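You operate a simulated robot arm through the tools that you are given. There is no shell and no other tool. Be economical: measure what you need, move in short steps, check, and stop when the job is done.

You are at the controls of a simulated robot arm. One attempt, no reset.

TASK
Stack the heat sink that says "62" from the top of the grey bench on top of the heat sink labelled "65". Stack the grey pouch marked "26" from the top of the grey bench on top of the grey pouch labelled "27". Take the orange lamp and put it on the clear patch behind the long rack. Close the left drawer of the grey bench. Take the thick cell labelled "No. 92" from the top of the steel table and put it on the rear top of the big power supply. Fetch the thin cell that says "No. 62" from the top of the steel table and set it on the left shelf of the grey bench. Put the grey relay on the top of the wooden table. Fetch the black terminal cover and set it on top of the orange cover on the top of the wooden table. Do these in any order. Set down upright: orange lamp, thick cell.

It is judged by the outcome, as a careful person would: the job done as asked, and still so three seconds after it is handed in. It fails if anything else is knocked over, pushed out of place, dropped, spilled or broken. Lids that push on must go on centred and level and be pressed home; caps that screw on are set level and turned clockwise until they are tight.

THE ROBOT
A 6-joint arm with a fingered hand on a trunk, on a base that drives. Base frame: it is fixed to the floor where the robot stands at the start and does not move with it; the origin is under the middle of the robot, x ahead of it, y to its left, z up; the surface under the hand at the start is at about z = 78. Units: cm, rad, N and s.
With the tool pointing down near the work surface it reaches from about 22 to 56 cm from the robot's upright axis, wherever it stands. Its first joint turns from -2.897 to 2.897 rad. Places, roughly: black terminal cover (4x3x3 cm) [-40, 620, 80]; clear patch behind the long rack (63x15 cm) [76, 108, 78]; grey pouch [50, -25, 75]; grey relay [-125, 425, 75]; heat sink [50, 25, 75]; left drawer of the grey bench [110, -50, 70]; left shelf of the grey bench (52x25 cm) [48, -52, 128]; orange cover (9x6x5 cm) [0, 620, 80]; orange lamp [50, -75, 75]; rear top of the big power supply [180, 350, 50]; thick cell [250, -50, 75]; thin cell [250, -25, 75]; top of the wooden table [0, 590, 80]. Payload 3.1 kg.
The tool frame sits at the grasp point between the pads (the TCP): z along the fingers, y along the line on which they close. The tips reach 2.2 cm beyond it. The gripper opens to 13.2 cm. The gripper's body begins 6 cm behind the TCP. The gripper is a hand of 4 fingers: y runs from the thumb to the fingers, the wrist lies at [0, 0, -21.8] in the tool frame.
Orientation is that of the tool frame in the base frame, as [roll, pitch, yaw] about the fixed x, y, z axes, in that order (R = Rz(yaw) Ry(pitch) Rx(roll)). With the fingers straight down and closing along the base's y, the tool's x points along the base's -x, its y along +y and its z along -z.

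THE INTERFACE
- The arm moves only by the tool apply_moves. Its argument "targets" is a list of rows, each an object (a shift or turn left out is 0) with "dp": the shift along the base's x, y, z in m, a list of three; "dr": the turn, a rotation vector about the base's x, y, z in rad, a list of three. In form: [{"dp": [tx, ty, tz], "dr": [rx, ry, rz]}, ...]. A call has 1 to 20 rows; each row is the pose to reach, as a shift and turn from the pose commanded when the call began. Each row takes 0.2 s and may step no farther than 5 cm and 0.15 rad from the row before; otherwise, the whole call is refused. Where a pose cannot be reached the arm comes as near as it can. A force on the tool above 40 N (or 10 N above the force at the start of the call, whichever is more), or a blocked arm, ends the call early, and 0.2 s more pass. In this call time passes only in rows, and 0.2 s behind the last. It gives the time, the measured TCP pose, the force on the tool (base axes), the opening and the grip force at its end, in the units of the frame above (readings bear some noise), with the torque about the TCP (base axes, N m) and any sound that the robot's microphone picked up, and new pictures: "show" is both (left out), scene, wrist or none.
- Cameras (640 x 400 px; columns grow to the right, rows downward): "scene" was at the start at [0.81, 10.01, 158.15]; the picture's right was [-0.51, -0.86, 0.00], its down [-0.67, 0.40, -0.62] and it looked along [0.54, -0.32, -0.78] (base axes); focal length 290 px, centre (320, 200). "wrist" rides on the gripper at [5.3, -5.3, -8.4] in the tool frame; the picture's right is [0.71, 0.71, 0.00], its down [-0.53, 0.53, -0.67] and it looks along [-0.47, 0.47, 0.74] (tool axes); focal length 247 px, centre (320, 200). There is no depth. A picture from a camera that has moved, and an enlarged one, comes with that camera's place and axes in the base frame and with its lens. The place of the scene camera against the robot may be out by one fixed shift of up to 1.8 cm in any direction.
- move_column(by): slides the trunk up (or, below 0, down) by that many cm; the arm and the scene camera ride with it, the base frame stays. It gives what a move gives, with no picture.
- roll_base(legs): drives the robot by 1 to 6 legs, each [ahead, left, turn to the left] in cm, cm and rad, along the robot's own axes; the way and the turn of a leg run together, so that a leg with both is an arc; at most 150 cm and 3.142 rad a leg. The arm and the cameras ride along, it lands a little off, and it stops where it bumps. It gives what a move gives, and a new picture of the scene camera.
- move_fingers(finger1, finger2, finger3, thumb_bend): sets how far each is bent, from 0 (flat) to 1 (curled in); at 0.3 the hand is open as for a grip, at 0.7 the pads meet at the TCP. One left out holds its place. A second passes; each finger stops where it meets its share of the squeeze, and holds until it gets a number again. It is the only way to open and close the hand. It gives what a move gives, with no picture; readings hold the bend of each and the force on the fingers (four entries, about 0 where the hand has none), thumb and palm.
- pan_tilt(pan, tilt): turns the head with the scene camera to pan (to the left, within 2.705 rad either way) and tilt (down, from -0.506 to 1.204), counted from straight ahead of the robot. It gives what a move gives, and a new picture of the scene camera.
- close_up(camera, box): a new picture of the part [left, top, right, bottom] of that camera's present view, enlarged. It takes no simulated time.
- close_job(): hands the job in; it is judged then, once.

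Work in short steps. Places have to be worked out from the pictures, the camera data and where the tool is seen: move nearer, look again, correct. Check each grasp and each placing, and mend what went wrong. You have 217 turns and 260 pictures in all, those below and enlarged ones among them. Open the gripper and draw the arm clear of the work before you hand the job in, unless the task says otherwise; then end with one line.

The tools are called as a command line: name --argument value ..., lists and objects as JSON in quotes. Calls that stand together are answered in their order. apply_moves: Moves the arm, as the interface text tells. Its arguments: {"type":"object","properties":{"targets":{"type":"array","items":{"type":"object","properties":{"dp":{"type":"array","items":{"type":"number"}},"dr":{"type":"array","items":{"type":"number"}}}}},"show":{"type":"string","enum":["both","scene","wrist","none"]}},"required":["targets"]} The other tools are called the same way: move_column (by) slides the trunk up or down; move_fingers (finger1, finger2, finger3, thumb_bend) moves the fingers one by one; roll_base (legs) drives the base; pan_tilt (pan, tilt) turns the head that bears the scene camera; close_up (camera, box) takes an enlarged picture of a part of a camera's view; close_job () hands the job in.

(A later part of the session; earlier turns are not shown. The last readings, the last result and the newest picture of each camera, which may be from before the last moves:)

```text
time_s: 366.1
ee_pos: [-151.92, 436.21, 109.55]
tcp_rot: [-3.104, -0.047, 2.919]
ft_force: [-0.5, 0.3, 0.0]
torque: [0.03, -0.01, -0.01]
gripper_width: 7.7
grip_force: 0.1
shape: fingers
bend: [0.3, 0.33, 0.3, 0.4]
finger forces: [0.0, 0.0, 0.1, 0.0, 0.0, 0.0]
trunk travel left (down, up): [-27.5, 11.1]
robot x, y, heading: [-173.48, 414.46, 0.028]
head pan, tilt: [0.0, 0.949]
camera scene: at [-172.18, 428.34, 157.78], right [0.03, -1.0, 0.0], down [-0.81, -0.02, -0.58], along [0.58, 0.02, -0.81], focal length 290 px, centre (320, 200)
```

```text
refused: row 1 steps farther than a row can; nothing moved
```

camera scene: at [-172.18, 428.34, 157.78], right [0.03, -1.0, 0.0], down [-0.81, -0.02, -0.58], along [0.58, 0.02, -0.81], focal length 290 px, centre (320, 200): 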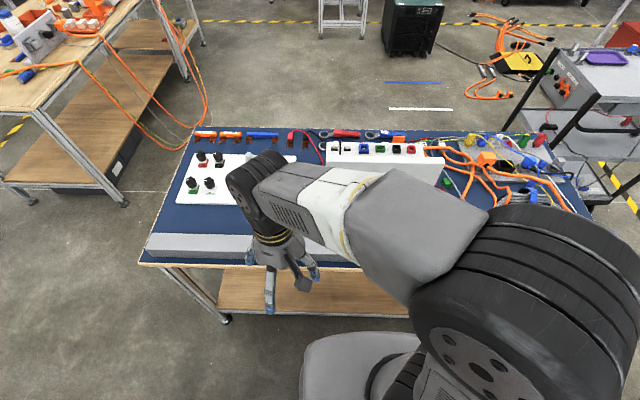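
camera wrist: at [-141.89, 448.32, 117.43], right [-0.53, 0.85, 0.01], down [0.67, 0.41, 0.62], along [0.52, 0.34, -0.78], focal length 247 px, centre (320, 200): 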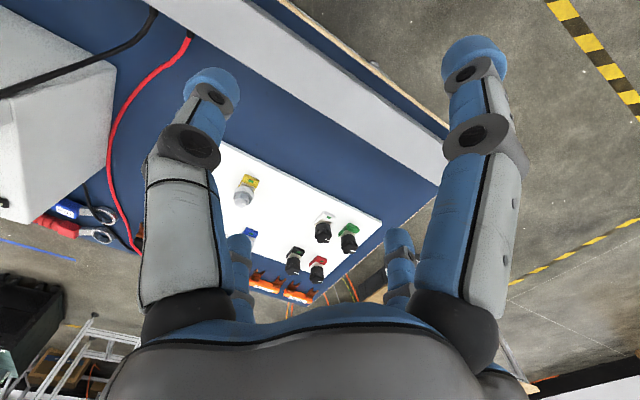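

apply_moves --targets '[{"dp": [0.025, -0.035, -0.01], "dr": [0, 0, 0.08]}, {"dp": [0.05, -0.07, -0.02], "dr": [0, 0, 0.15]}, {"dp": [0.075, -0.105, -0.03], "dr": [0, 0, 0.22]}, {"dp": [0.1, -0.14, -0.04], "dr": [0, 0, 0.22]}, {"dp": [0.125, -0.17, -0.05], "dr": [0, 0, 0.22]}, {"dp": [0.14, -0.2, -0.05], "dr": [0, 0, 0.22]}]' --show "both"

```text
time_s: 367.5
ee_pos: [-137.87, 416.31, 104.68]
tcp_rot: [-3.103, -0.051, 3.138]
ft_force: [-1.3, -0.3, 0.6]
torque: [0.01, 0.02, 0.01]
gripper_width: 7.71
grip_force: 0.1
shape: fingers
bend: [0.3, 0.33, 0.3, 0.4]
finger forces: [0.0, 0.1, 0.1, 0.0, 0.1, 0.0]
trunk travel left (down, up): [-27.5, 11.1]
robot x, y, heading: [-173.09, 414.6, 0.032]
head pan, tilt: [0.0, 0.949]
camera scene: at [-172.06, 428.36, 157.78], right [0.03, -1.0, 0.0], down [-0.81, -0.02, -0.58], along [0.58, 0.02, -0.81], focal length 290 px, centre (320, 200)
camera wrist: at [-142.88, 411.37, 113.5], right [-0.7, 0.71, 0.01], down [0.56, 0.55, 0.62], along [0.44, 0.44, -0.78], focal length 247 px, centre (320, 200)
```

scene: 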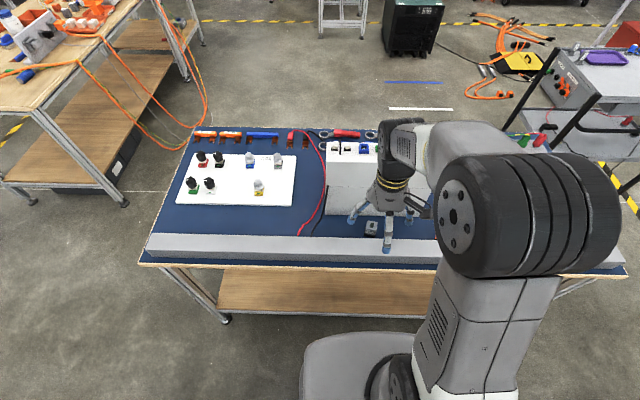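
wrist: 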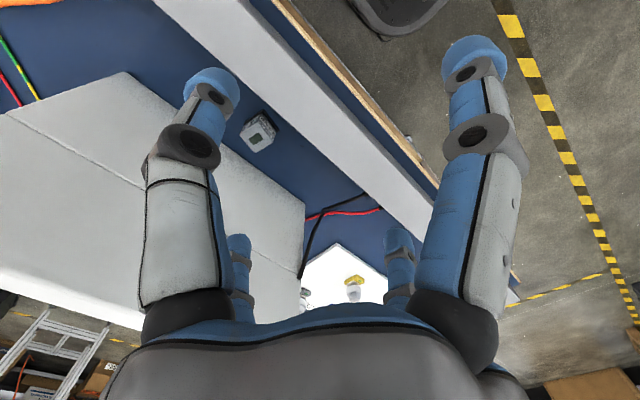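

close_up --camera "wrist" --box '[220, 90, 316, 170]'

close_up --camera "scene" --box '[310, 180, 430, 260]'

```text
5.00 times, centred on (268, 130) of wrist
camera zoom: at [-142.88, 411.37, 113.5], right [-0.7, 0.71, 0.01], down [0.56, 0.55, 0.62], along [0.44, 0.44, -0.78], focal length 1235 px, centre (580, 550)
```

zoom: 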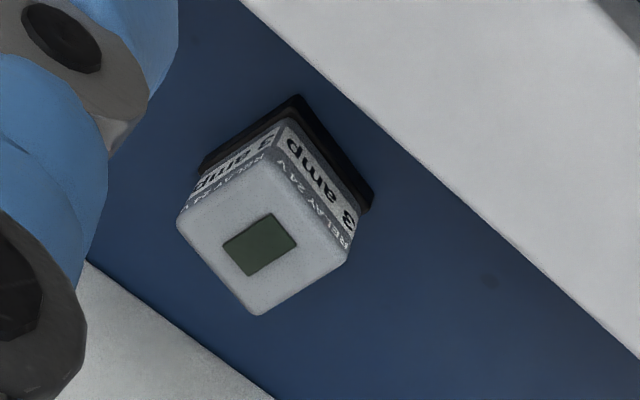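

```text
5.00 times, centred on (370, 220) of scene
camera zoom: at [-172.06, 428.36, 157.78], right [0.03, -1.0, 0.0], down [-0.81, -0.02, -0.58], along [0.58, 0.02, -0.81], focal length 1451 px, centre (70, 100)
```

zoom: 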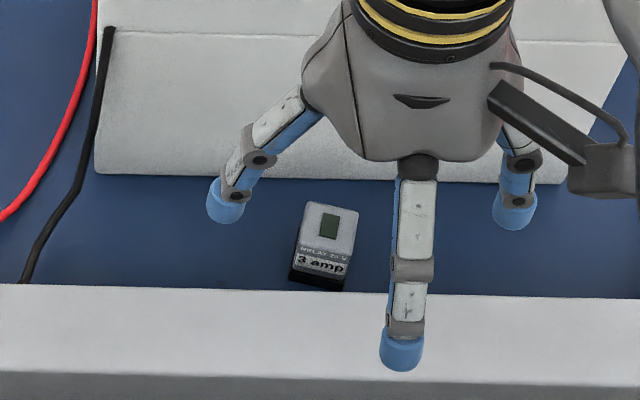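

Relay ("RELAY 24V 3 amp") is centred at (-126.9,415.3), yaw -13°, top z≈82.6; corridor x -132..-120. I pre-close all four fingers and move above it.

move_fingers --finger1 0.5 --finger2 0.5 --finger3 0.5 --thumb_bend 0.5

apply_moves --targets '[{"dp": [0.04, -0.003, 0], "dr": [0, 0, -0.08]}, {"dp": [0.08, -0.007, 0], "dr": [0, 0, -0.16]}, {"dp": [0.11, -0.01, 0], "dr": [0, 0, -0.23]}]' --show "wrist"

```text
time_s: 368.5
ee_pos: [-137.97, 416.43, 104.77]
tcp_rot: [-3.103, -0.05, 3.138]
ft_force: [-0.2, 0.1, -0.1]
torque: [0.0, 0.0, -0.02]
gripper_width: 4.1
grip_force: 0.0
shape: fingers
bend: [0.5, 0.5, 0.5, 0.5]
finger forces: [0.0, 0.0, 0.0, 0.0, 0.1, 0.0]
trunk travel left (down, up): [-27.5, 11.1]
robot x, y, heading: [-172.95, 414.82, 0.03]
head pan, tilt: [0.0, 0.949]
```

```text
time_s: 369.3
ee_pos: [-126.96, 415.44, 104.72]
tcp_rot: [-3.104, -0.053, 2.907]
ft_force: [-2.5, 0.3, -0.8]
torque: [0.03, 0.01, 0.0]
gripper_width: 4.08
grip_force: 1.6
shape: fingers
bend: [0.5, 0.5, 0.53, 0.5]
finger forces: [0.0, 0.0, 2.9, 0.0, 0.1, 0.0]
trunk travel left (down, up): [-27.5, 11.1]
robot x, y, heading: [-172.99, 414.34, 0.028]
head pan, tilt: [0.0, 0.949]
camera wrist: at [-132.87, 411.66, 113.57], right [-0.52, 0.85, 0.01], down [0.67, 0.41, 0.62], along [0.52, 0.33, -0.79], focal length 247 px, centre (320, 200)
```

wrist: 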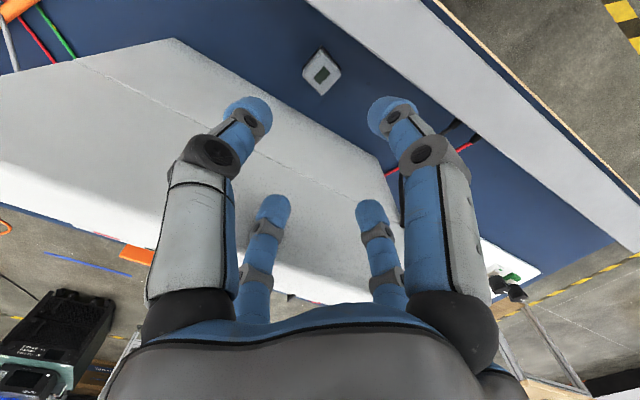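

Finger3 touches the lid, so I back off and lean the hand ~0.25 rad away from the lid.

apply_moves --targets '[{"dp": [-0.02, 0, 0.0], "dr": [0.008, -0.1, 0]}, {"dp": [-0.025, 0, 0], "dr": [0.016, -0.2, 0]}, {"dp": [-0.025, 0, -0.01], "dr": [0.024, -0.31, 0]}, {"dp": [-0.02, 0, -0.04], "dr": [0.024, -0.31, 0]}, {"dp": [-0.015, 0, -0.08], "dr": [0.024, -0.31, 0]}]' --show "both"

```text
time_s: 370.5
ee_pos: [-128.14, 415.27, 96.58]
tcp_rot: [3.081, 0.245, 2.897]
ft_force: [-0.3, 0.1, 0.3]
torque: [0.01, 0.0, 0.0]
gripper_width: 4.08
grip_force: 0.0
shape: fingers
bend: [0.5, 0.5, 0.5, 0.5]
finger forces: [0.0, 0.0, 0.0, 0.0, 0.0, 0.1]
trunk travel left (down, up): [-27.5, 11.1]
robot x, y, heading: [-172.98, 414.55, 0.026]
head pan, tilt: [0.0, 0.949]
camera scene: at [-171.97, 428.46, 157.76], right [0.03, -1.0, 0.0], down [-0.81, -0.02, -0.58], along [0.58, 0.02, -0.81], focal length 290 px, centre (320, 200)
camera wrist: at [-136.46, 411.39, 103.14], right [-0.51, 0.85, -0.13], down [0.45, 0.39, 0.8], along [0.74, 0.35, -0.58], focal length 247 px, centre (320, 200)
```

scene: 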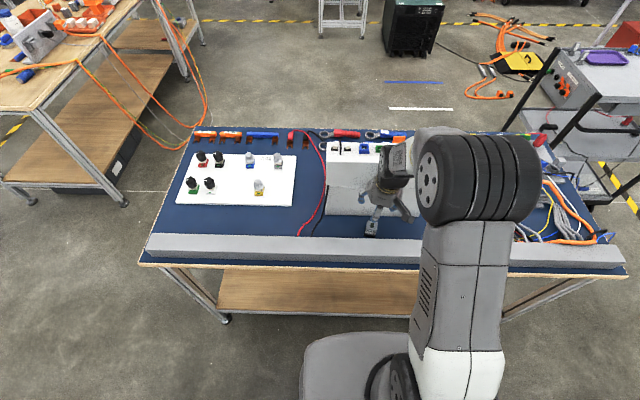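
wrist: 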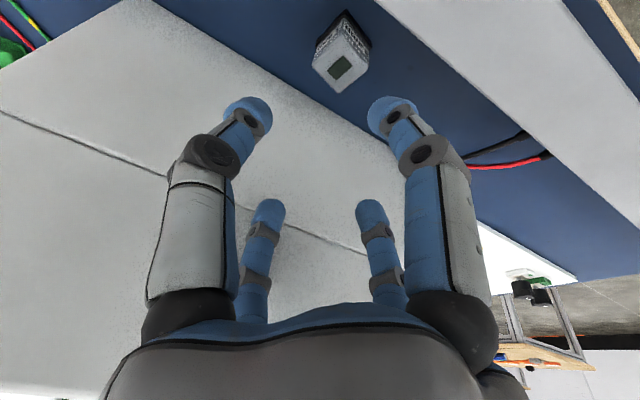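

Relay top centre measures (-127.5,415.7). I descend in place.

apply_moves --targets '[{"dp": [0.003, 0.003, -0.04]}, {"dp": [0.003, 0.003, -0.08]}, {"dp": [0.003, 0.003, -0.115]}, {"dp": [0.003, 0.003, -0.135]}, {"dp": [0.003, 0.003, -0.143]}]' --show "wrist"

```text
time_s: 371.6
ee_pos: [-127.25, 415.58, 83.26]
tcp_rot: [3.077, 0.265, 2.897]
ft_force: [9.0, -0.4, 12.6]
torque: [0.07, 0.56, -0.06]
gripper_width: 3.11
grip_force: 11.2
shape: fingers
bend: [0.6, 0.5, 0.5, 0.5]
finger forces: [22.3, 0.0, 0.1, 0.0, 0.0, 0.0]
trunk travel left (down, up): [-27.5, 11.1]
robot x, y, heading: [-173.16, 414.68, 0.032]
head pan, tilt: [0.0, 0.949]
stopped in row 5: the force on the tool passed its limit at 46 N (the readings are from after the stop); the commanded pose is now the measured one
camera wrist: at [-135.71, 411.7, 89.66], right [-0.5, 0.85, -0.14], down [0.43, 0.39, 0.81], along [0.75, 0.35, -0.56], focal length 247 px, centre (320, 200)
```

wrist: 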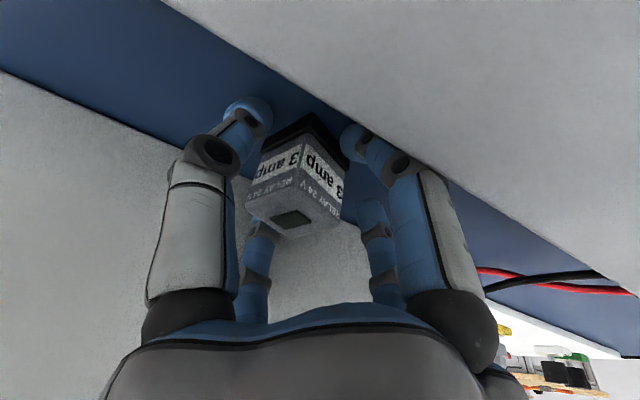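

Finger1 hit the duct edge. I raise, tuck finger1 in more, and retry slightly further in +x.

apply_moves --targets '[{"dp": [0, 0, 0.02]}, {"dp": [0.002, 0.001, 0.035]}]' --show "none"

move_fingers --finger1 0.58 --finger3 0.45

close_up --camera "wrist" --box '[160, 50, 480, 250]'

```text
time_s: 372.2
ee_pos: [-127.54, 415.88, 86.63]
tcp_rot: [3.08, 0.255, 2.896]
ft_force: [-0.4, 0.4, -0.4]
torque: [0.01, 0.0, -0.01]
gripper_width: 4.04
grip_force: 0.0
shape: fingers
bend: [0.5, 0.5, 0.5, 0.5]
finger forces: [0.0, 0.0, 0.1, 0.0, 0.1, 0.0]
trunk travel left (down, up): [-27.5, 11.1]
robot x, y, heading: [-173.26, 414.48, 0.028]
head pan, tilt: [0.0, 0.949]
```

```text
time_s: 373.2
ee_pos: [-127.41, 415.83, 86.74]
tcp_rot: [3.079, 0.257, 2.899]
ft_force: [-2.6, -0.2, 0.3]
torque: [-0.03, 0.02, 0.0]
gripper_width: 3.33
grip_force: 1.7
shape: fingers
bend: [0.57, 0.5, 0.47, 0.5]
finger forces: [0.0, 0.0, 2.5, 0.0, 0.0, 0.0]
trunk travel left (down, up): [-27.5, 11.1]
robot x, y, heading: [-173.36, 414.55, 0.032]
head pan, tilt: [0.0, 0.949]
```

```text
2.00 times, centred on (320, 150) of wrist
camera zoom: at [-135.85, 411.86, 93.1], right [-0.5, 0.85, -0.14], down [0.44, 0.39, 0.81], along [0.74, 0.35, -0.57], focal length 494 px, centre (320, 300)
```

zoom: 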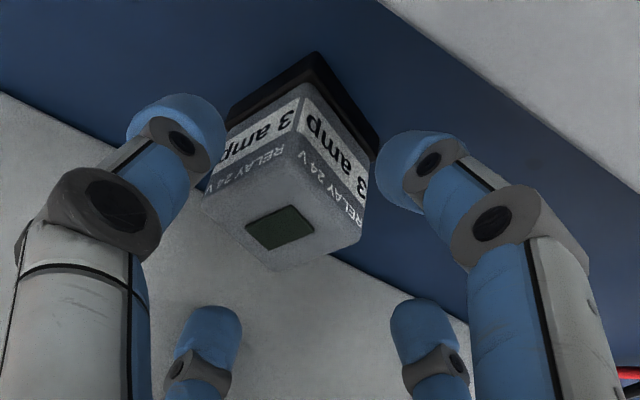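

The relay shifted slightly to about (-125.5,415.2), yaw ≈-22°. I recentre, tuck finger3, and descend.

move_fingers --finger3 0.56 --finger1 0.55

apply_moves --targets '[{"dp": [0.016, -0.006, 0], "dr": [0, 0, -0.14]}, {"dp": [0.016, -0.006, -0.015], "dr": [0, 0, -0.14]}, {"dp": [0.016, -0.006, -0.03], "dr": [0, 0, -0.14]}, {"dp": [0.016, -0.006, -0.04], "dr": [0, 0, -0.14]}]' --show "wrist"

```text
time_s: 374.2
ee_pos: [-127.49, 415.8, 86.73]
tcp_rot: [3.079, 0.259, 2.896]
ft_force: [0.5, -0.8, 0.2]
torque: [-0.01, -0.04, -0.03]
gripper_width: 3.48
grip_force: 0.0
shape: fingers
bend: [0.55, 0.5, 0.56, 0.5]
finger forces: [0.0, 0.0, 0.1, 0.0, 0.0, 0.1]
trunk travel left (down, up): [-27.5, 11.1]
robot x, y, heading: [-173.54, 414.5, 0.024]
head pan, tilt: [0.0, 0.949]
```

```text
time_s: 375.2
ee_pos: [-125.85, 415.17, 83.21]
tcp_rot: [3.076, 0.267, 2.757]
ft_force: [-13.1, 2.4, 33.3]
torque: [-0.29, 0.57, -0.19]
gripper_width: 3.07
grip_force: 19.6
shape: fingers
bend: [0.58, 0.5, 0.59, 0.5]
finger forces: [22.0, 0.0, 5.3, 0.0, 11.0, 0.0]
trunk travel left (down, up): [-27.5, 11.1]
robot x, y, heading: [-172.96, 414.74, 0.03]
head pan, tilt: [0.0, 0.949]
camera wrist: at [-134.87, 412.39, 89.46], right [-0.38, 0.91, -0.14], down [0.48, 0.33, 0.81], along [0.79, 0.24, -0.56], focal length 247 px, centre (320, 200)
```

wrist: 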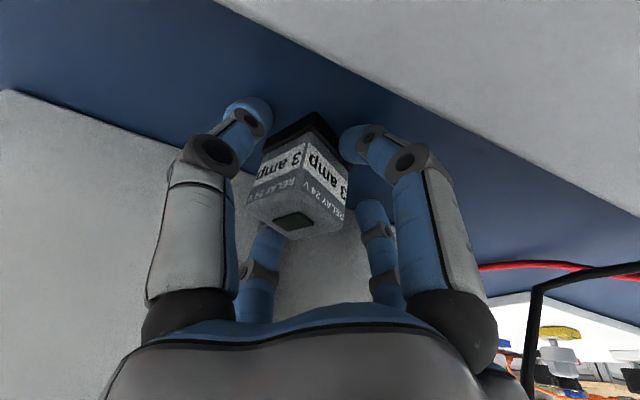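

Fingertips reached the table surface. I raise 0.6 cm and close all four fingers.

apply_moves --targets '[{"dp": [0, 0, 0.009]}]' --show "none"

move_fingers --finger2 0.75 --thumb_bend 0.75

close_up --camera "wrist" --box '[160, 50, 480, 250]'

```text
time_s: 375.6
ee_pos: [-125.91, 414.96, 83.64]
tcp_rot: [3.081, 0.257, 2.758]
ft_force: [-4.4, 0.6, -0.7]
torque: [-0.01, -0.03, -0.03]
gripper_width: 3.48
grip_force: 1.6
shape: fingers
bend: [0.56, 0.5, 0.59, 0.5]
finger forces: [0.0, 0.0, 3.9, 0.1, 0.0, 0.0]
trunk travel left (down, up): [-27.5, 11.1]
robot x, y, heading: [-173.17, 414.77, 0.026]
head pan, tilt: [0.0, 0.949]
```

```text
time_s: 376.6
ee_pos: [-125.75, 415.1, 83.57]
tcp_rot: [3.078, 0.256, 2.756]
ft_force: [-7.1, -2.0, -2.3]
torque: [0.11, -0.09, -0.14]
gripper_width: 1.89
grip_force: 13.9
shape: fingers
bend: [0.55, 0.59, 0.59, 0.66]
finger forces: [0.0, 10.5, 7.0, 0.0, 10.5, 0.0]
trunk travel left (down, up): [-27.5, 11.1]
robot x, y, heading: [-172.88, 414.36, 0.027]
head pan, tilt: [0.0, 0.949]
```

```text
2.00 times, centred on (320, 150) of wrist
camera zoom: at [-134.79, 412.33, 90.12], right [-0.38, 0.91, -0.14], down [0.49, 0.32, 0.81], along [0.79, 0.24, -0.57], focal length 494 px, centre (320, 300)
```

zoom: 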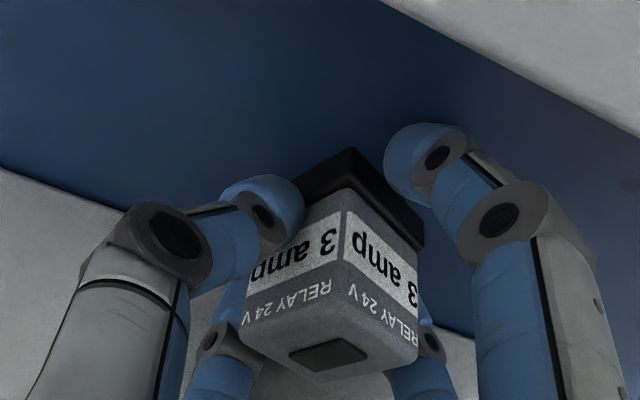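

Gripped. I lift up and away from the lid.

apply_moves --targets '[{"dp": [-0.006, 0, 0.015]}, {"dp": [-0.01, 0, 0.05]}, {"dp": [-0.015, 0, 0.09]}, {"dp": [-0.025, 0, 0.13]}, {"dp": [-0.05, 0, 0.17]}, {"dp": [-0.09, 0, 0.19]}]' --show "both"

```text
time_s: 378.1
ee_pos: [-134.94, 415.32, 102.61]
tcp_rot: [3.079, 0.257, 2.758]
ft_force: [0.4, 0.4, -0.8]
torque: [0.0, -0.01, 0.01]
gripper_width: 1.9
grip_force: 10.6
shape: fingers
bend: [0.55, 0.59, 0.56, 0.66]
finger forces: [0.1, 10.5, 0.1, 0.0, 10.4, 0.0]
trunk travel left (down, up): [-27.5, 11.1]
robot x, y, heading: [-173.23, 414.68, 0.03]
head pan, tilt: [0.0, 0.949]
camera scene: at [-172.19, 428.46, 157.77], right [0.03, -1.0, 0.0], down [-0.81, -0.02, -0.58], along [0.58, 0.02, -0.81], focal length 290 px, centre (320, 200)
camera wrist: at [-143.84, 412.52, 108.93], right [-0.38, 0.91, -0.14], down [0.49, 0.32, 0.81], along [0.79, 0.24, -0.57], focal length 247 px, centre (320, 200)
```

scene: 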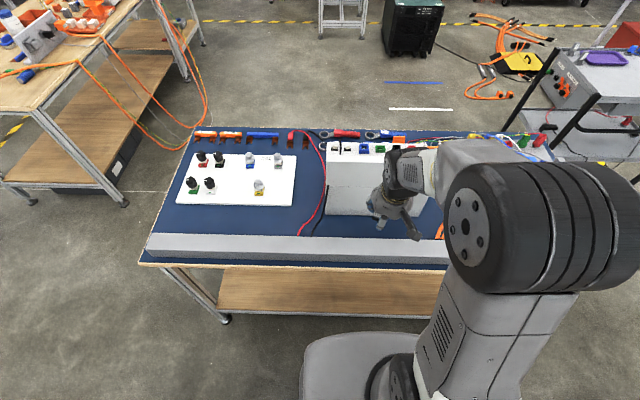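
wrist: 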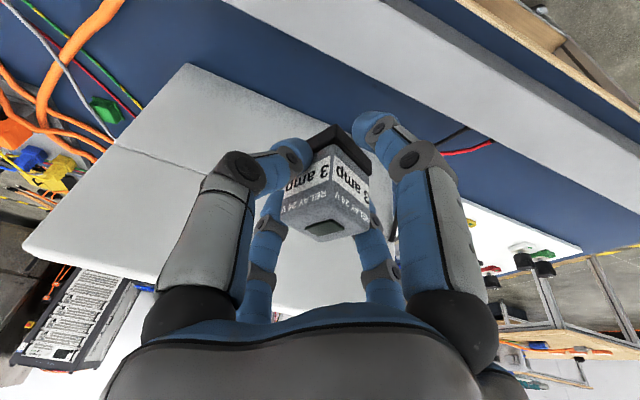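

Relay is held. I drive north around to the far side of the wooden table.

roll_base --legs '[[0, 150, 0], [0, 100, -0.03], [140, 0, 0]]'

pan_tilt --pan -1.2 --tilt 0.8

```text
time_s: 396.7
ee_pos: [0.31, 661.03, 102.32]
tcp_rot: [3.08, 0.257, 2.74]
ft_force: [-0.2, 0.6, -0.6]
torque: [-0.01, 0.04, 0.04]
gripper_width: 1.89
grip_force: 9.8
shape: fingers
bend: [0.55, 0.59, 0.56, 0.66]
finger forces: [0.0, 10.6, 0.0, 0.0, 10.4, 0.0]
trunk travel left (down, up): [-27.5, 11.1]
robot x, y, heading: [-37.87, 661.19, 0.01]
head pan, tilt: [0.0, 0.949]
camera scene: at [-36.64, 675.01, 157.77], right [0.01, -1.0, 0.0], down [-0.81, -0.01, -0.58], along [0.58, 0.01, -0.81], focal length 290 px, centre (320, 200)
```

scene: 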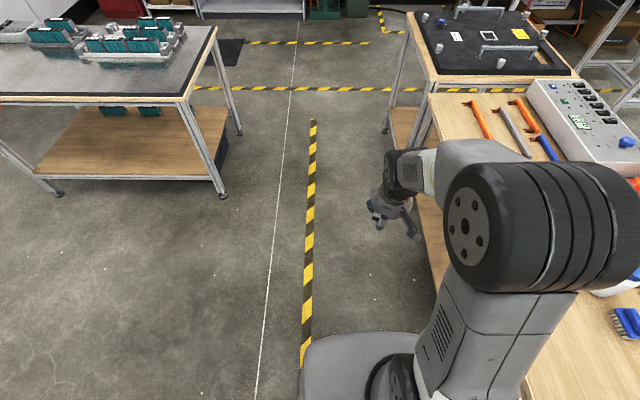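

```text
time_s: 398.1
ee_pos: [0.35, 661.06, 102.4]
tcp_rot: [3.078, 0.258, 2.74]
ft_force: [0.4, -0.7, -1.2]
torque: [-0.01, 0.01, -0.02]
gripper_width: 1.91
grip_force: 10.3
shape: fingers
bend: [0.55, 0.59, 0.56, 0.66]
finger forces: [0.0, 10.6, 0.0, 0.0, 10.4, 0.0]
trunk travel left (down, up): [-27.5, 11.1]
robot x, y, heading: [-38.44, 661.19, 0.009]
head pan, tilt: [-1.201, 0.799]
camera scene: at [-40.94, 667.45, 158.92], right [-0.93, -0.37, 0.0], down [-0.27, 0.67, -0.7], along [0.26, -0.65, -0.72], focal length 290 px, centre (320, 200)
```

scene: 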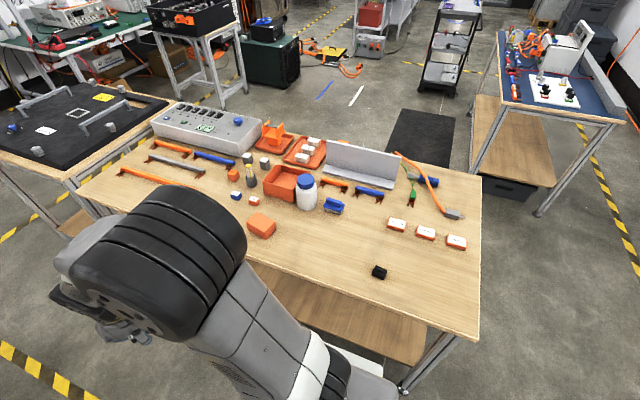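

I see the orange cover at about (0.4,616.5) and black cover at (-40.8,618.5). I turn to face the table and go to place the relay at about (-20,616).

roll_base --legs '[[0, 0, -1.58], [0, 18, 0]]'

pan_tilt --pan 0.0 --tilt 1.05

```text
time_s: 403.4
ee_pos: [-19.25, 622.97, 102.41]
tcp_rot: [3.079, 0.259, 1.174]
ft_force: [0.3, 0.6, -0.6]
torque: [-0.02, 0.0, 0.01]
gripper_width: 1.88
grip_force: 10.1
shape: fingers
bend: [0.55, 0.59, 0.56, 0.66]
finger forces: [0.0, 10.6, 0.0, 0.0, 10.4, 0.0]
trunk travel left (down, up): [-27.5, 11.1]
robot x, y, heading: [-19.77, 661.38, -1.557]
head pan, tilt: [-1.201, 0.799]
camera scene: at [-11.92, 663.74, 158.91], right [-0.38, 0.93, 0.0], down [0.66, 0.27, -0.7], along [-0.65, -0.26, -0.72], focal length 290 px, centre (320, 200)
```

scene: 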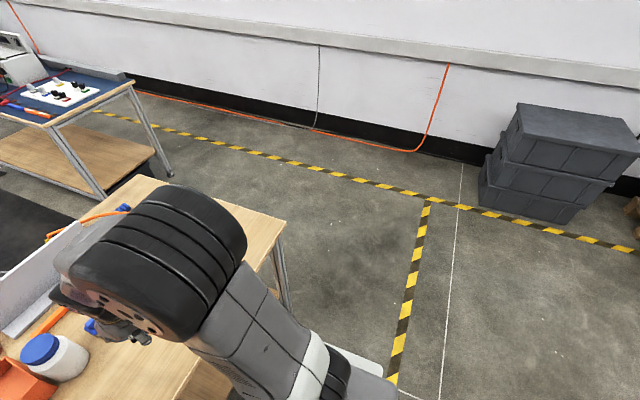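

```text
time_s: 404.8
ee_pos: [-19.36, 622.99, 102.44]
tcp_rot: [3.079, 0.258, 1.175]
ft_force: [0.3, -0.1, -1.2]
torque: [-0.01, -0.01, -0.01]
gripper_width: 1.91
grip_force: 10.6
shape: fingers
bend: [0.55, 0.59, 0.56, 0.66]
finger forces: [0.1, 10.6, 0.0, 0.1, 10.3, 0.0]
trunk travel left (down, up): [-27.5, 11.1]
robot x, y, heading: [-19.74, 661.52, -1.552]
head pan, tilt: [0.0, 1.051]
camera scene: at [-4.49, 660.14, 157.06], right [-1.0, -0.02, 0.0], down [-0.01, 0.87, -0.5], along [0.01, -0.5, -0.87], focal length 290 px, centre (320, 200)
```

scene: 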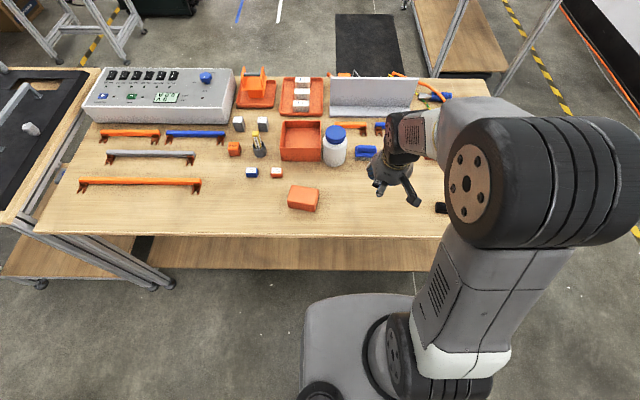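

I lower the relay at (-19.5,614).

apply_moves --targets '[{"dp": [0, -0.03, -0.03]}, {"dp": [0, -0.06, -0.06]}, {"dp": [0, -0.09, -0.09]}, {"dp": [0, -0.09, -0.13]}, {"dp": [0, -0.09, -0.155]}]' --show "wrist"

```text
time_s: 406.0
ee_pos: [-19.45, 613.94, 86.84]
tcp_rot: [3.078, 0.257, 1.174]
ft_force: [0.3, 0.5, -0.5]
torque: [0.0, 0.01, 0.01]
gripper_width: 1.9
grip_force: 9.9
shape: fingers
bend: [0.55, 0.59, 0.56, 0.66]
finger forces: [0.0, 10.4, 0.1, 0.0, 10.5, 0.1]
trunk travel left (down, up): [-27.5, 11.1]
robot x, y, heading: [-19.21, 661.53, -1.546]
head pan, tilt: [0.0, 1.051]
camera wrist: at [-22.13, 622.77, 93.32], right [0.92, 0.37, -0.14], down [0.32, -0.49, 0.81], along [0.23, -0.79, -0.57], focal length 247 px, centre (320, 200)
```

wrist: 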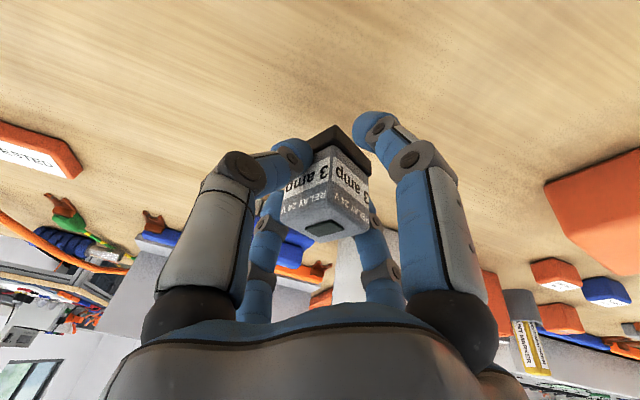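

apply_moves --targets '[{"dp": [0, 0, -0.01]}, {"dp": [0, 0, -0.018]}, {"dp": [0, 0, -0.024]}, {"dp": [0, 0, -0.029]}, {"dp": [0, 0, -0.034]}]' --show "none"

```text
time_s: 407.2
ee_pos: [-19.24, 614.05, 83.67]
tcp_rot: [3.08, 0.26, 1.175]
ft_force: [-0.5, 0.7, 4.7]
torque: [0.0, -0.02, -0.04]
gripper_width: 1.85
grip_force: 11.0
shape: fingers
bend: [0.55, 0.59, 0.56, 0.66]
finger forces: [2.1, 10.2, 0.0, 0.0, 11.0, 0.0]
trunk travel left (down, up): [-27.5, 11.1]
robot x, y, heading: [-19.79, 661.69, -1.557]
head pan, tilt: [0.0, 1.051]
```

Contact. I release and rise.

move_fingers --finger2 0.48 --thumb_bend 0.48

apply_moves --targets '[{"dp": [0, 0, 0.03]}, {"dp": [0, 0, 0.07]}, {"dp": [0, 0, 0.11]}, {"dp": [0, 0.03, 0.15]}, {"dp": [0, 0.06, 0.18]}]' --show "wrist"

```text
time_s: 408.2
ee_pos: [-19.28, 613.99, 83.52]
tcp_rot: [3.078, 0.258, 1.175]
ft_force: [1.8, 0.4, 5.4]
torque: [0.22, -0.11, 0.01]
gripper_width: 3.68
grip_force: 3.1
shape: fingers
bend: [0.55, 0.48, 0.56, 0.48]
finger forces: [5.7, 0.0, 0.0, 0.0, 0.1, 0.0]
trunk travel left (down, up): [-27.5, 11.1]
robot x, y, heading: [-19.33, 661.22, -1.555]
head pan, tilt: [0.0, 1.051]
```

```text
time_s: 409.4
ee_pos: [-19.22, 620.26, 101.55]
tcp_rot: [3.078, 0.257, 1.174]
ft_force: [-0.4, 0.8, -0.9]
torque: [-0.03, 0.02, 0.0]
gripper_width: 3.71
grip_force: 0.1
shape: fingers
bend: [0.55, 0.48, 0.56, 0.48]
finger forces: [0.1, 0.0, 0.1, 0.1, 0.0, 0.1]
trunk travel left (down, up): [-27.5, 11.1]
robot x, y, heading: [-19.33, 661.73, -1.556]
head pan, tilt: [0.0, 1.051]
camera wrist: at [-21.96, 629.12, 107.94], right [0.92, 0.37, -0.14], down [0.32, -0.49, 0.81], along [0.23, -0.79, -0.57], focal length 247 px, centre (320, 200)
```

wrist: 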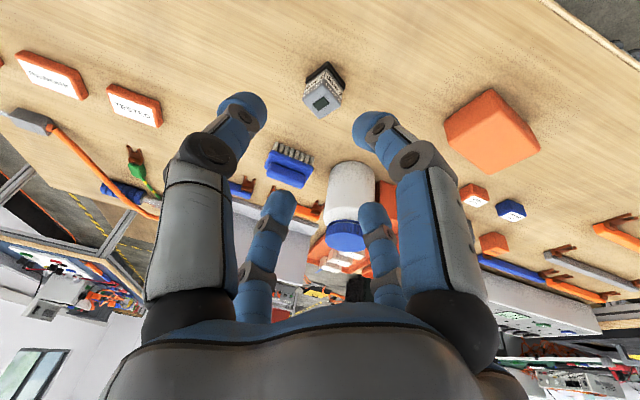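

Relay stands on the table. I level the hand and move toward the black cover to inspect it.

apply_moves --targets '[{"dp": [-0.04, 0.005, 0], "dr": [0.13, -0.02, 0]}, {"dp": [-0.08, 0.01, 0], "dr": [0.261, -0.039, 0]}, {"dp": [-0.12, 0.015, 0], "dr": [0.261, -0.039, 0]}, {"dp": [-0.16, 0.02, 0], "dr": [0.261, -0.039, 0]}, {"dp": [-0.2, 0.02, 0], "dr": [0.261, -0.039, 0]}, {"dp": [-0.24, 0.02, 0], "dr": [0.261, -0.039, 0]}]' --show "none"

apply_moves --targets '[{"dr": [0, 0, 0.14]}, {"dr": [0, 0, 0.28]}, {"dr": [0, 0, 0.397]}]' --show "wrist"

```text
time_s: 410.8
ee_pos: [-43.28, 622.14, 101.31]
tcp_rot: [-3.141, 0.0, 1.182]
ft_force: [-0.5, -0.1, 0.3]
torque: [-0.01, -0.04, 0.0]
gripper_width: 3.78
grip_force: 0.1
shape: fingers
bend: [0.55, 0.48, 0.56, 0.48]
finger forces: [0.0, 0.0, 0.0, 0.1, 0.2, 0.0]
trunk travel left (down, up): [-27.5, 11.1]
robot x, y, heading: [-19.74, 661.28, -1.556]
head pan, tilt: [0.0, 1.051]
```

```text
time_s: 411.6
ee_pos: [-43.21, 622.13, 101.43]
tcp_rot: [-3.14, 0.001, 1.583]
ft_force: [0.0, -0.4, 0.1]
torque: [0.0, -0.02, -0.01]
gripper_width: 3.76
grip_force: 0.1
shape: fingers
bend: [0.55, 0.48, 0.56, 0.48]
finger forces: [0.0, 0.1, 0.1, 0.1, 0.0, 0.0]
trunk travel left (down, up): [-27.5, 11.1]
robot x, y, heading: [-19.59, 661.23, -1.555]
head pan, tilt: [0.0, 1.051]
camera wrist: at [-48.7, 627.37, 109.88], right [0.7, 0.72, 0.0], down [0.53, -0.52, 0.67], along [0.48, -0.47, -0.74], focal length 247 px, centre (320, 200)
```

wrist: 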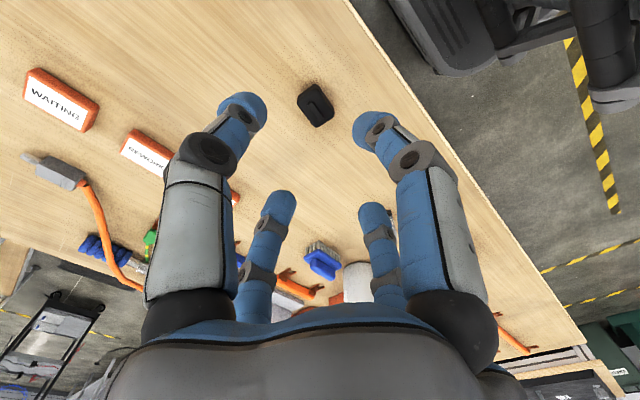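

close_up --camera "wrist" --box '[276, 70, 356, 140]'

close_up --camera "scene" --box '[270, 170, 350, 220]'

```text
5.71 times, centred on (316, 105) of wrist
camera zoom: at [-48.7, 627.37, 109.88], right [0.7, 0.72, 0.0], down [0.53, -0.52, 0.67], along [0.48, -0.47, -0.74], focal length 1411 px, centre (343, 743)
```

zoom: 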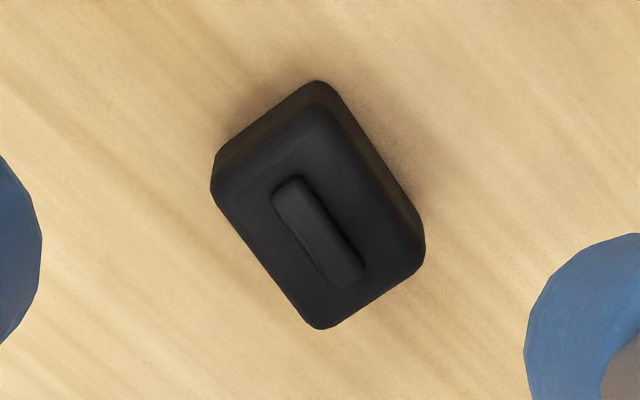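

```text
8.00 times, centred on (310, 195) of scene
camera zoom: at [-4.51, 660.14, 157.06], right [-1.0, -0.02, 0.0], down [-0.01, 0.87, -0.5], along [0.01, -0.5, -0.87], focal length 2322 px, centre (400, 240)
```

zoom: 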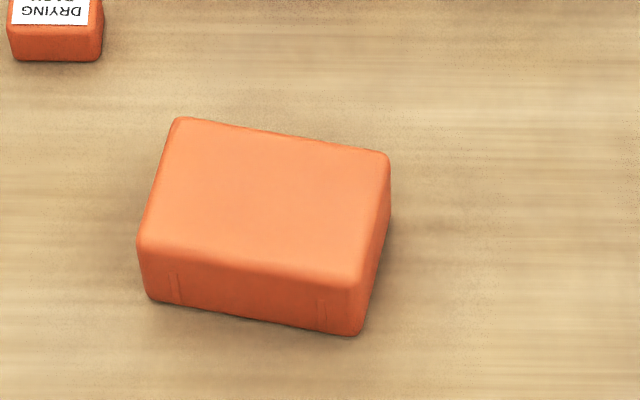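

Black cover: centre (-41.1,619.3), long axis near x, yaw about -10°. I set the fingers and descend to grip its upper half.

move_fingers --finger1 0.3 --finger3 0.3 --finger2 0.42 --thumb_bend 0.42

apply_moves --targets '[{"dp": [0.02, -0.028, -0.02], "dr": [0, 0, -0.1]}, {"dp": [0.021, -0.028, -0.06], "dr": [0, 0, -0.18]}, {"dp": [0.021, -0.028, -0.1], "dr": [0, 0, -0.18]}, {"dp": [0.021, -0.028, -0.135], "dr": [0, 0, -0.18]}]' --show "wrist"

```text
time_s: 412.6
ee_pos: [-43.32, 621.99, 101.47]
tcp_rot: [-3.141, 0.002, 1.58]
ft_force: [1.3, 0.3, 1.1]
torque: [-0.01, -0.01, -0.01]
gripper_width: 7.48
grip_force: 0.0
shape: fingers
bend: [0.3, 0.42, 0.3, 0.42]
finger forces: [0.1, 0.1, 0.0, 0.1, 0.0, 0.0]
trunk travel left (down, up): [-27.5, 11.1]
robot x, y, heading: [-19.48, 661.48, -1.553]
head pan, tilt: [0.0, 1.051]
```

```text
time_s: 413.6
ee_pos: [-41.1, 619.07, 88.03]
tcp_rot: [-3.14, 0.002, 1.401]
ft_force: [0.3, 0.5, -1.4]
torque: [-0.01, 0.0, -0.03]
gripper_width: 7.47
grip_force: 0.0
shape: fingers
bend: [0.3, 0.42, 0.3, 0.42]
finger forces: [0.0, 0.0, 0.1, 0.0, 0.0, 0.0]
trunk travel left (down, up): [-27.5, 11.1]
robot x, y, heading: [-19.57, 661.41, -1.556]
head pan, tilt: [0.0, 1.051]
camera wrist: at [-45.47, 625.3, 96.34], right [0.82, 0.58, 0.0], down [0.43, -0.61, 0.67], along [0.38, -0.55, -0.74], focal length 247 px, centre (320, 200)
```

wrist: 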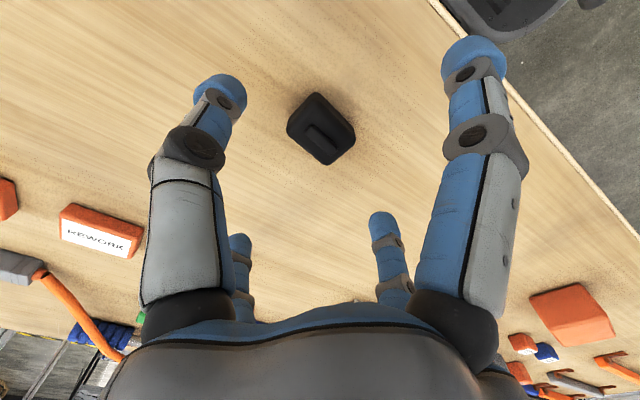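

apply_moves --targets '[{"dp": [-0.002, 0.003, -0.025]}, {"dp": [-0.002, 0.003, -0.047]}]' --show "none"

move_fingers --finger2 0.75 --thumb_bend 0.72

close_up --camera "wrist" --box '[160, 50, 480, 250]'

```text
time_s: 414.2
ee_pos: [-41.24, 619.46, 83.25]
tcp_rot: [-3.14, 0.0, 1.401]
ft_force: [-0.8, 0.8, -0.4]
torque: [0.03, -0.02, -0.01]
gripper_width: 7.46
grip_force: 0.2
shape: fingers
bend: [0.3, 0.42, 0.3, 0.42]
finger forces: [0.0, 0.1, 0.0, 0.1, 0.1, 0.1]
trunk travel left (down, up): [-27.5, 11.1]
robot x, y, heading: [-19.7, 661.19, -1.555]
head pan, tilt: [0.0, 1.051]
```

```text
time_s: 415.2
ee_pos: [-41.22, 619.61, 83.36]
tcp_rot: [-3.139, 0.001, 1.4]
ft_force: [-0.2, 0.2, 0.2]
torque: [0.0, -0.02, 0.01]
gripper_width: 5.97
grip_force: 9.5
shape: fingers
bend: [0.3, 0.57, 0.3, 0.63]
finger forces: [0.0, 9.8, 0.1, 0.0, 10.1, 0.0]
trunk travel left (down, up): [-27.5, 11.1]
robot x, y, heading: [-19.31, 661.26, -1.556]
head pan, tilt: [0.0, 1.051]
```

```text
2.00 times, centred on (320, 150) of wrist
camera zoom: at [-45.61, 625.71, 91.67], right [0.82, 0.58, 0.0], down [0.43, -0.61, 0.67], along [0.38, -0.55, -0.74], focal length 494 px, centre (320, 300)
```

zoom: 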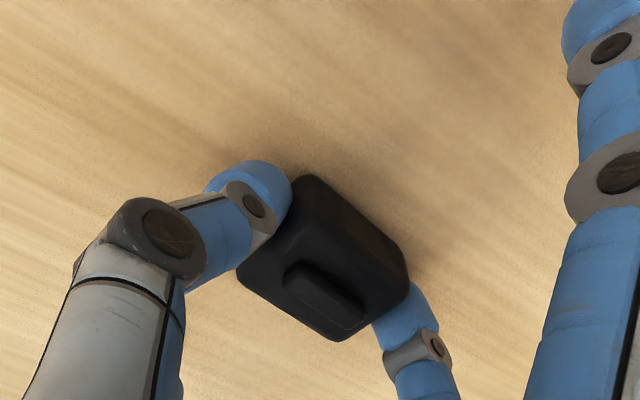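

Held. I lift and carry toward the orange cover, stopping short to measure it.

apply_moves --targets '[{"dp": [0, 0, 0.04]}, {"dp": [0, 0.01, 0.08]}, {"dp": [0, 0.015, 0.12]}, {"dp": [0.03, 0.02, 0.15]}, {"dp": [0.075, 0.024, 0.16]}, {"dp": [0.12, 0.024, 0.16]}, {"dp": [0.165, 0.024, 0.16]}, {"dp": [0.21, 0.024, 0.16]}, {"dp": [0.255, 0.024, 0.16]}, {"dp": [0.3, 0.024, 0.16]}, {"dp": [0.345, 0.024, 0.16]}, {"dp": [0.36, 0.024, 0.16]}]' --show "wrist"

close_up --camera "wrist" --box '[250, 20, 410, 120]'

```text
time_s: 417.8
ee_pos: [-5.31, 622.03, 99.31]
tcp_rot: [-3.14, 0.002, 1.399]
ft_force: [-0.6, 0.2, -0.5]
torque: [0.02, 0.0, 0.0]
gripper_width: 6.0
grip_force: 9.9
shape: fingers
bend: [0.3, 0.57, 0.3, 0.64]
finger forces: [0.0, 9.9, 0.0, 0.0, 9.9, 0.2]
trunk travel left (down, up): [-27.5, 11.1]
robot x, y, heading: [-19.5, 661.57, -1.553]
head pan, tilt: [0.0, 1.051]
camera wrist: at [-9.59, 628.13, 107.68], right [0.82, 0.58, 0.0], down [0.43, -0.61, 0.67], along [0.38, -0.55, -0.74], focal length 247 px, centre (320, 200)
```

wrist: 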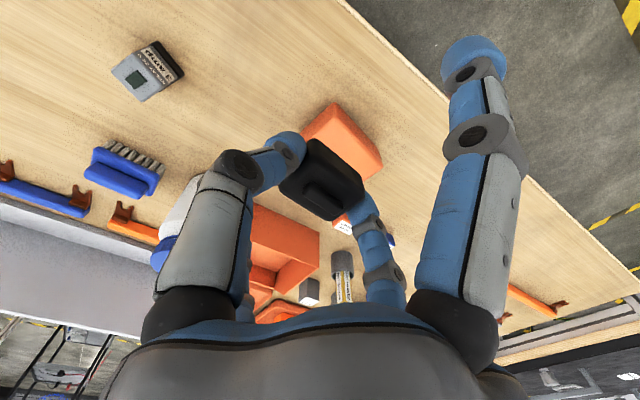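

```text
4.00 times, centred on (330, 70) of wrist
camera zoom: at [-9.59, 628.13, 107.68], right [0.82, 0.58, 0.0], down [0.43, -0.61, 0.67], along [0.38, -0.55, -0.74], focal length 988 px, centre (280, 720)
```

zoom: 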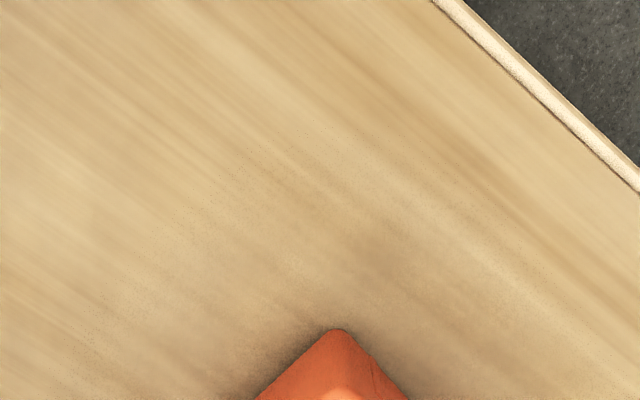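

I move directly above the orange cover and measure again.

apply_moves --targets '[{"dp": [0.03, -0.02, 0]}, {"dp": [0.061, -0.04, -0.01]}]' --show "wrist"

close_up --camera "wrist" --box '[240, 40, 432, 160]'

```text
time_s: 418.4
ee_pos: [0.85, 617.81, 98.02]
tcp_rot: [-3.137, 0.002, 1.401]
ft_force: [-0.3, -0.8, -0.1]
torque: [-0.02, -0.03, 0.0]
gripper_width: 6.01
grip_force: 9.7
shape: fingers
bend: [0.3, 0.57, 0.3, 0.64]
finger forces: [0.0, 9.8, 0.0, 0.1, 9.9, 0.0]
trunk travel left (down, up): [-27.5, 11.1]
robot x, y, heading: [-19.54, 661.67, -1.554]
head pan, tilt: [0.0, 1.051]
camera wrist: at [-3.52, 623.96, 106.47], right [0.82, 0.58, 0.0], down [0.43, -0.61, 0.67], along [0.38, -0.55, -0.74], focal length 247 px, centre (320, 200)
```

wrist: 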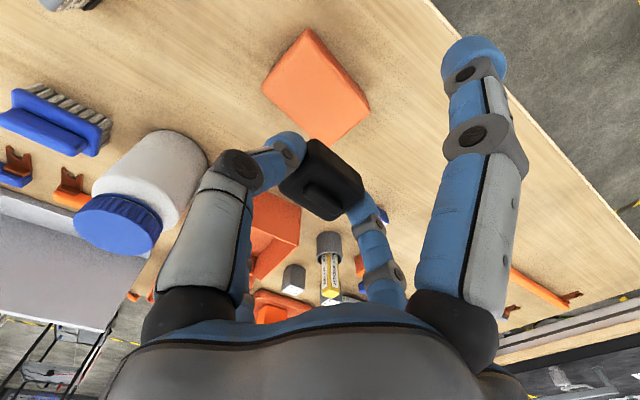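

```text
3.33 times, centred on (336, 100) of wrist
camera zoom: at [-3.52, 623.96, 106.47], right [0.82, 0.58, 0.0], down [0.43, -0.61, 0.67], along [0.38, -0.55, -0.74], focal length 823 px, centre (267, 533)
```

zoom: 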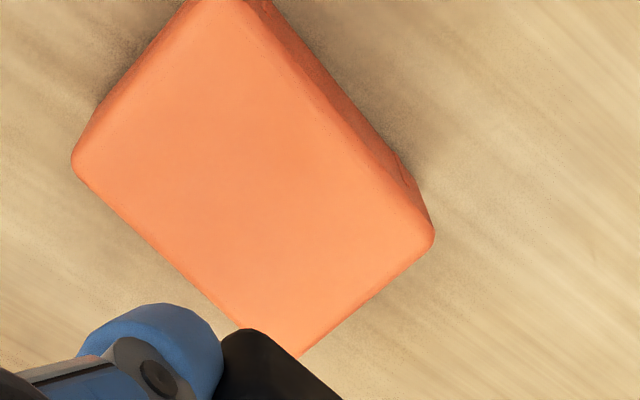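

Orange top centre is (0.4,617.4). I centre over it and lower.

apply_moves --targets '[{"dp": [-0.005, -0.003, -0.03]}, {"dp": [-0.005, -0.003, -0.06]}, {"dp": [-0.005, -0.003, -0.08]}, {"dp": [-0.005, -0.003, -0.087]}, {"dp": [-0.005, -0.003, -0.092]}]' --show "wrist"

close_up --camera "wrist" --box '[224, 50, 448, 190]'

```text
time_s: 419.6
ee_pos: [0.18, 617.63, 88.95]
tcp_rot: [-3.14, 0.001, 1.4]
ft_force: [0.1, -0.6, 0.5]
torque: [0.06, 0.0, 0.04]
gripper_width: 5.97
grip_force: 9.7
shape: fingers
bend: [0.3, 0.57, 0.3, 0.64]
finger forces: [0.1, 9.9, 0.0, 0.1, 9.9, 0.0]
trunk travel left (down, up): [-27.5, 11.1]
robot x, y, heading: [-19.58, 661.24, -1.557]
head pan, tilt: [0.0, 1.051]
camera wrist: at [-4.16, 623.77, 97.38], right [0.82, 0.58, 0.0], down [0.43, -0.61, 0.67], along [0.38, -0.55, -0.74], focal length 247 px, centre (320, 200)
```

wrist: 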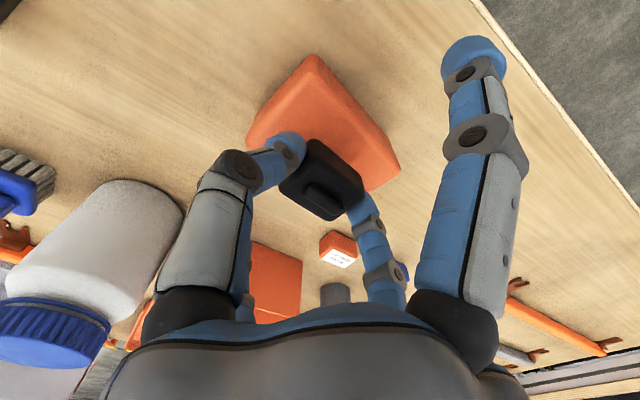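

```text
2.86 times, centred on (336, 120) of wrist
camera zoom: at [-4.16, 623.77, 97.38], right [0.82, 0.58, 0.0], down [0.43, -0.61, 0.67], along [0.38, -0.55, -0.74], focal length 706 px, centre (274, 429)
```

zoom: 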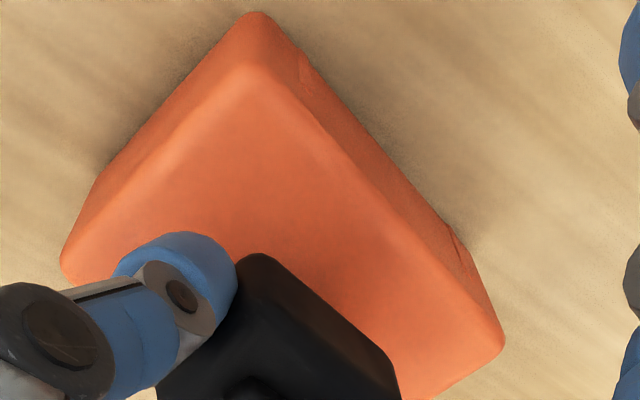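

apply_moves --targets '[{"dp": [0.002, -0.002, -0.002]}, {"dp": [0.002, -0.002, -0.004]}, {"dp": [0.002, -0.002, -0.006]}]' --show "none"

```text
time_s: 420.4
ee_pos: [0.44, 617.45, 88.45]
tcp_rot: [-3.139, 0.003, 1.401]
ft_force: [0.4, 0.1, -0.6]
torque: [-0.05, 0.01, -0.01]
gripper_width: 5.98
grip_force: 10.1
shape: fingers
bend: [0.3, 0.57, 0.3, 0.64]
finger forces: [0.0, 9.9, 0.0, 0.1, 9.8, 0.0]
trunk travel left (down, up): [-27.5, 11.1]
robot x, y, heading: [-19.92, 661.46, -1.555]
head pan, tilt: [0.0, 1.051]
```

apply_moves --targets '[{"dp": [0, 0, -0.002]}, {"dp": [0, 0, -0.004]}, {"dp": [0, 0, -0.006]}, {"dp": [0, 0, -0.008]}]' --show "none"

```text
time_s: 421.4
ee_pos: [0.41, 617.32, 87.68]
tcp_rot: [-3.141, 0.004, 1.4]
ft_force: [-0.3, 1.0, 1.8]
torque: [-0.01, -0.06, 0.0]
gripper_width: 6.0
grip_force: 9.9
shape: fingers
bend: [0.3, 0.57, 0.3, 0.64]
finger forces: [0.0, 9.9, 0.1, 0.0, 10.1, 0.0]
trunk travel left (down, up): [-27.5, 11.1]
robot x, y, heading: [-19.69, 661.57, -1.554]
head pan, tilt: [0.0, 1.051]
```

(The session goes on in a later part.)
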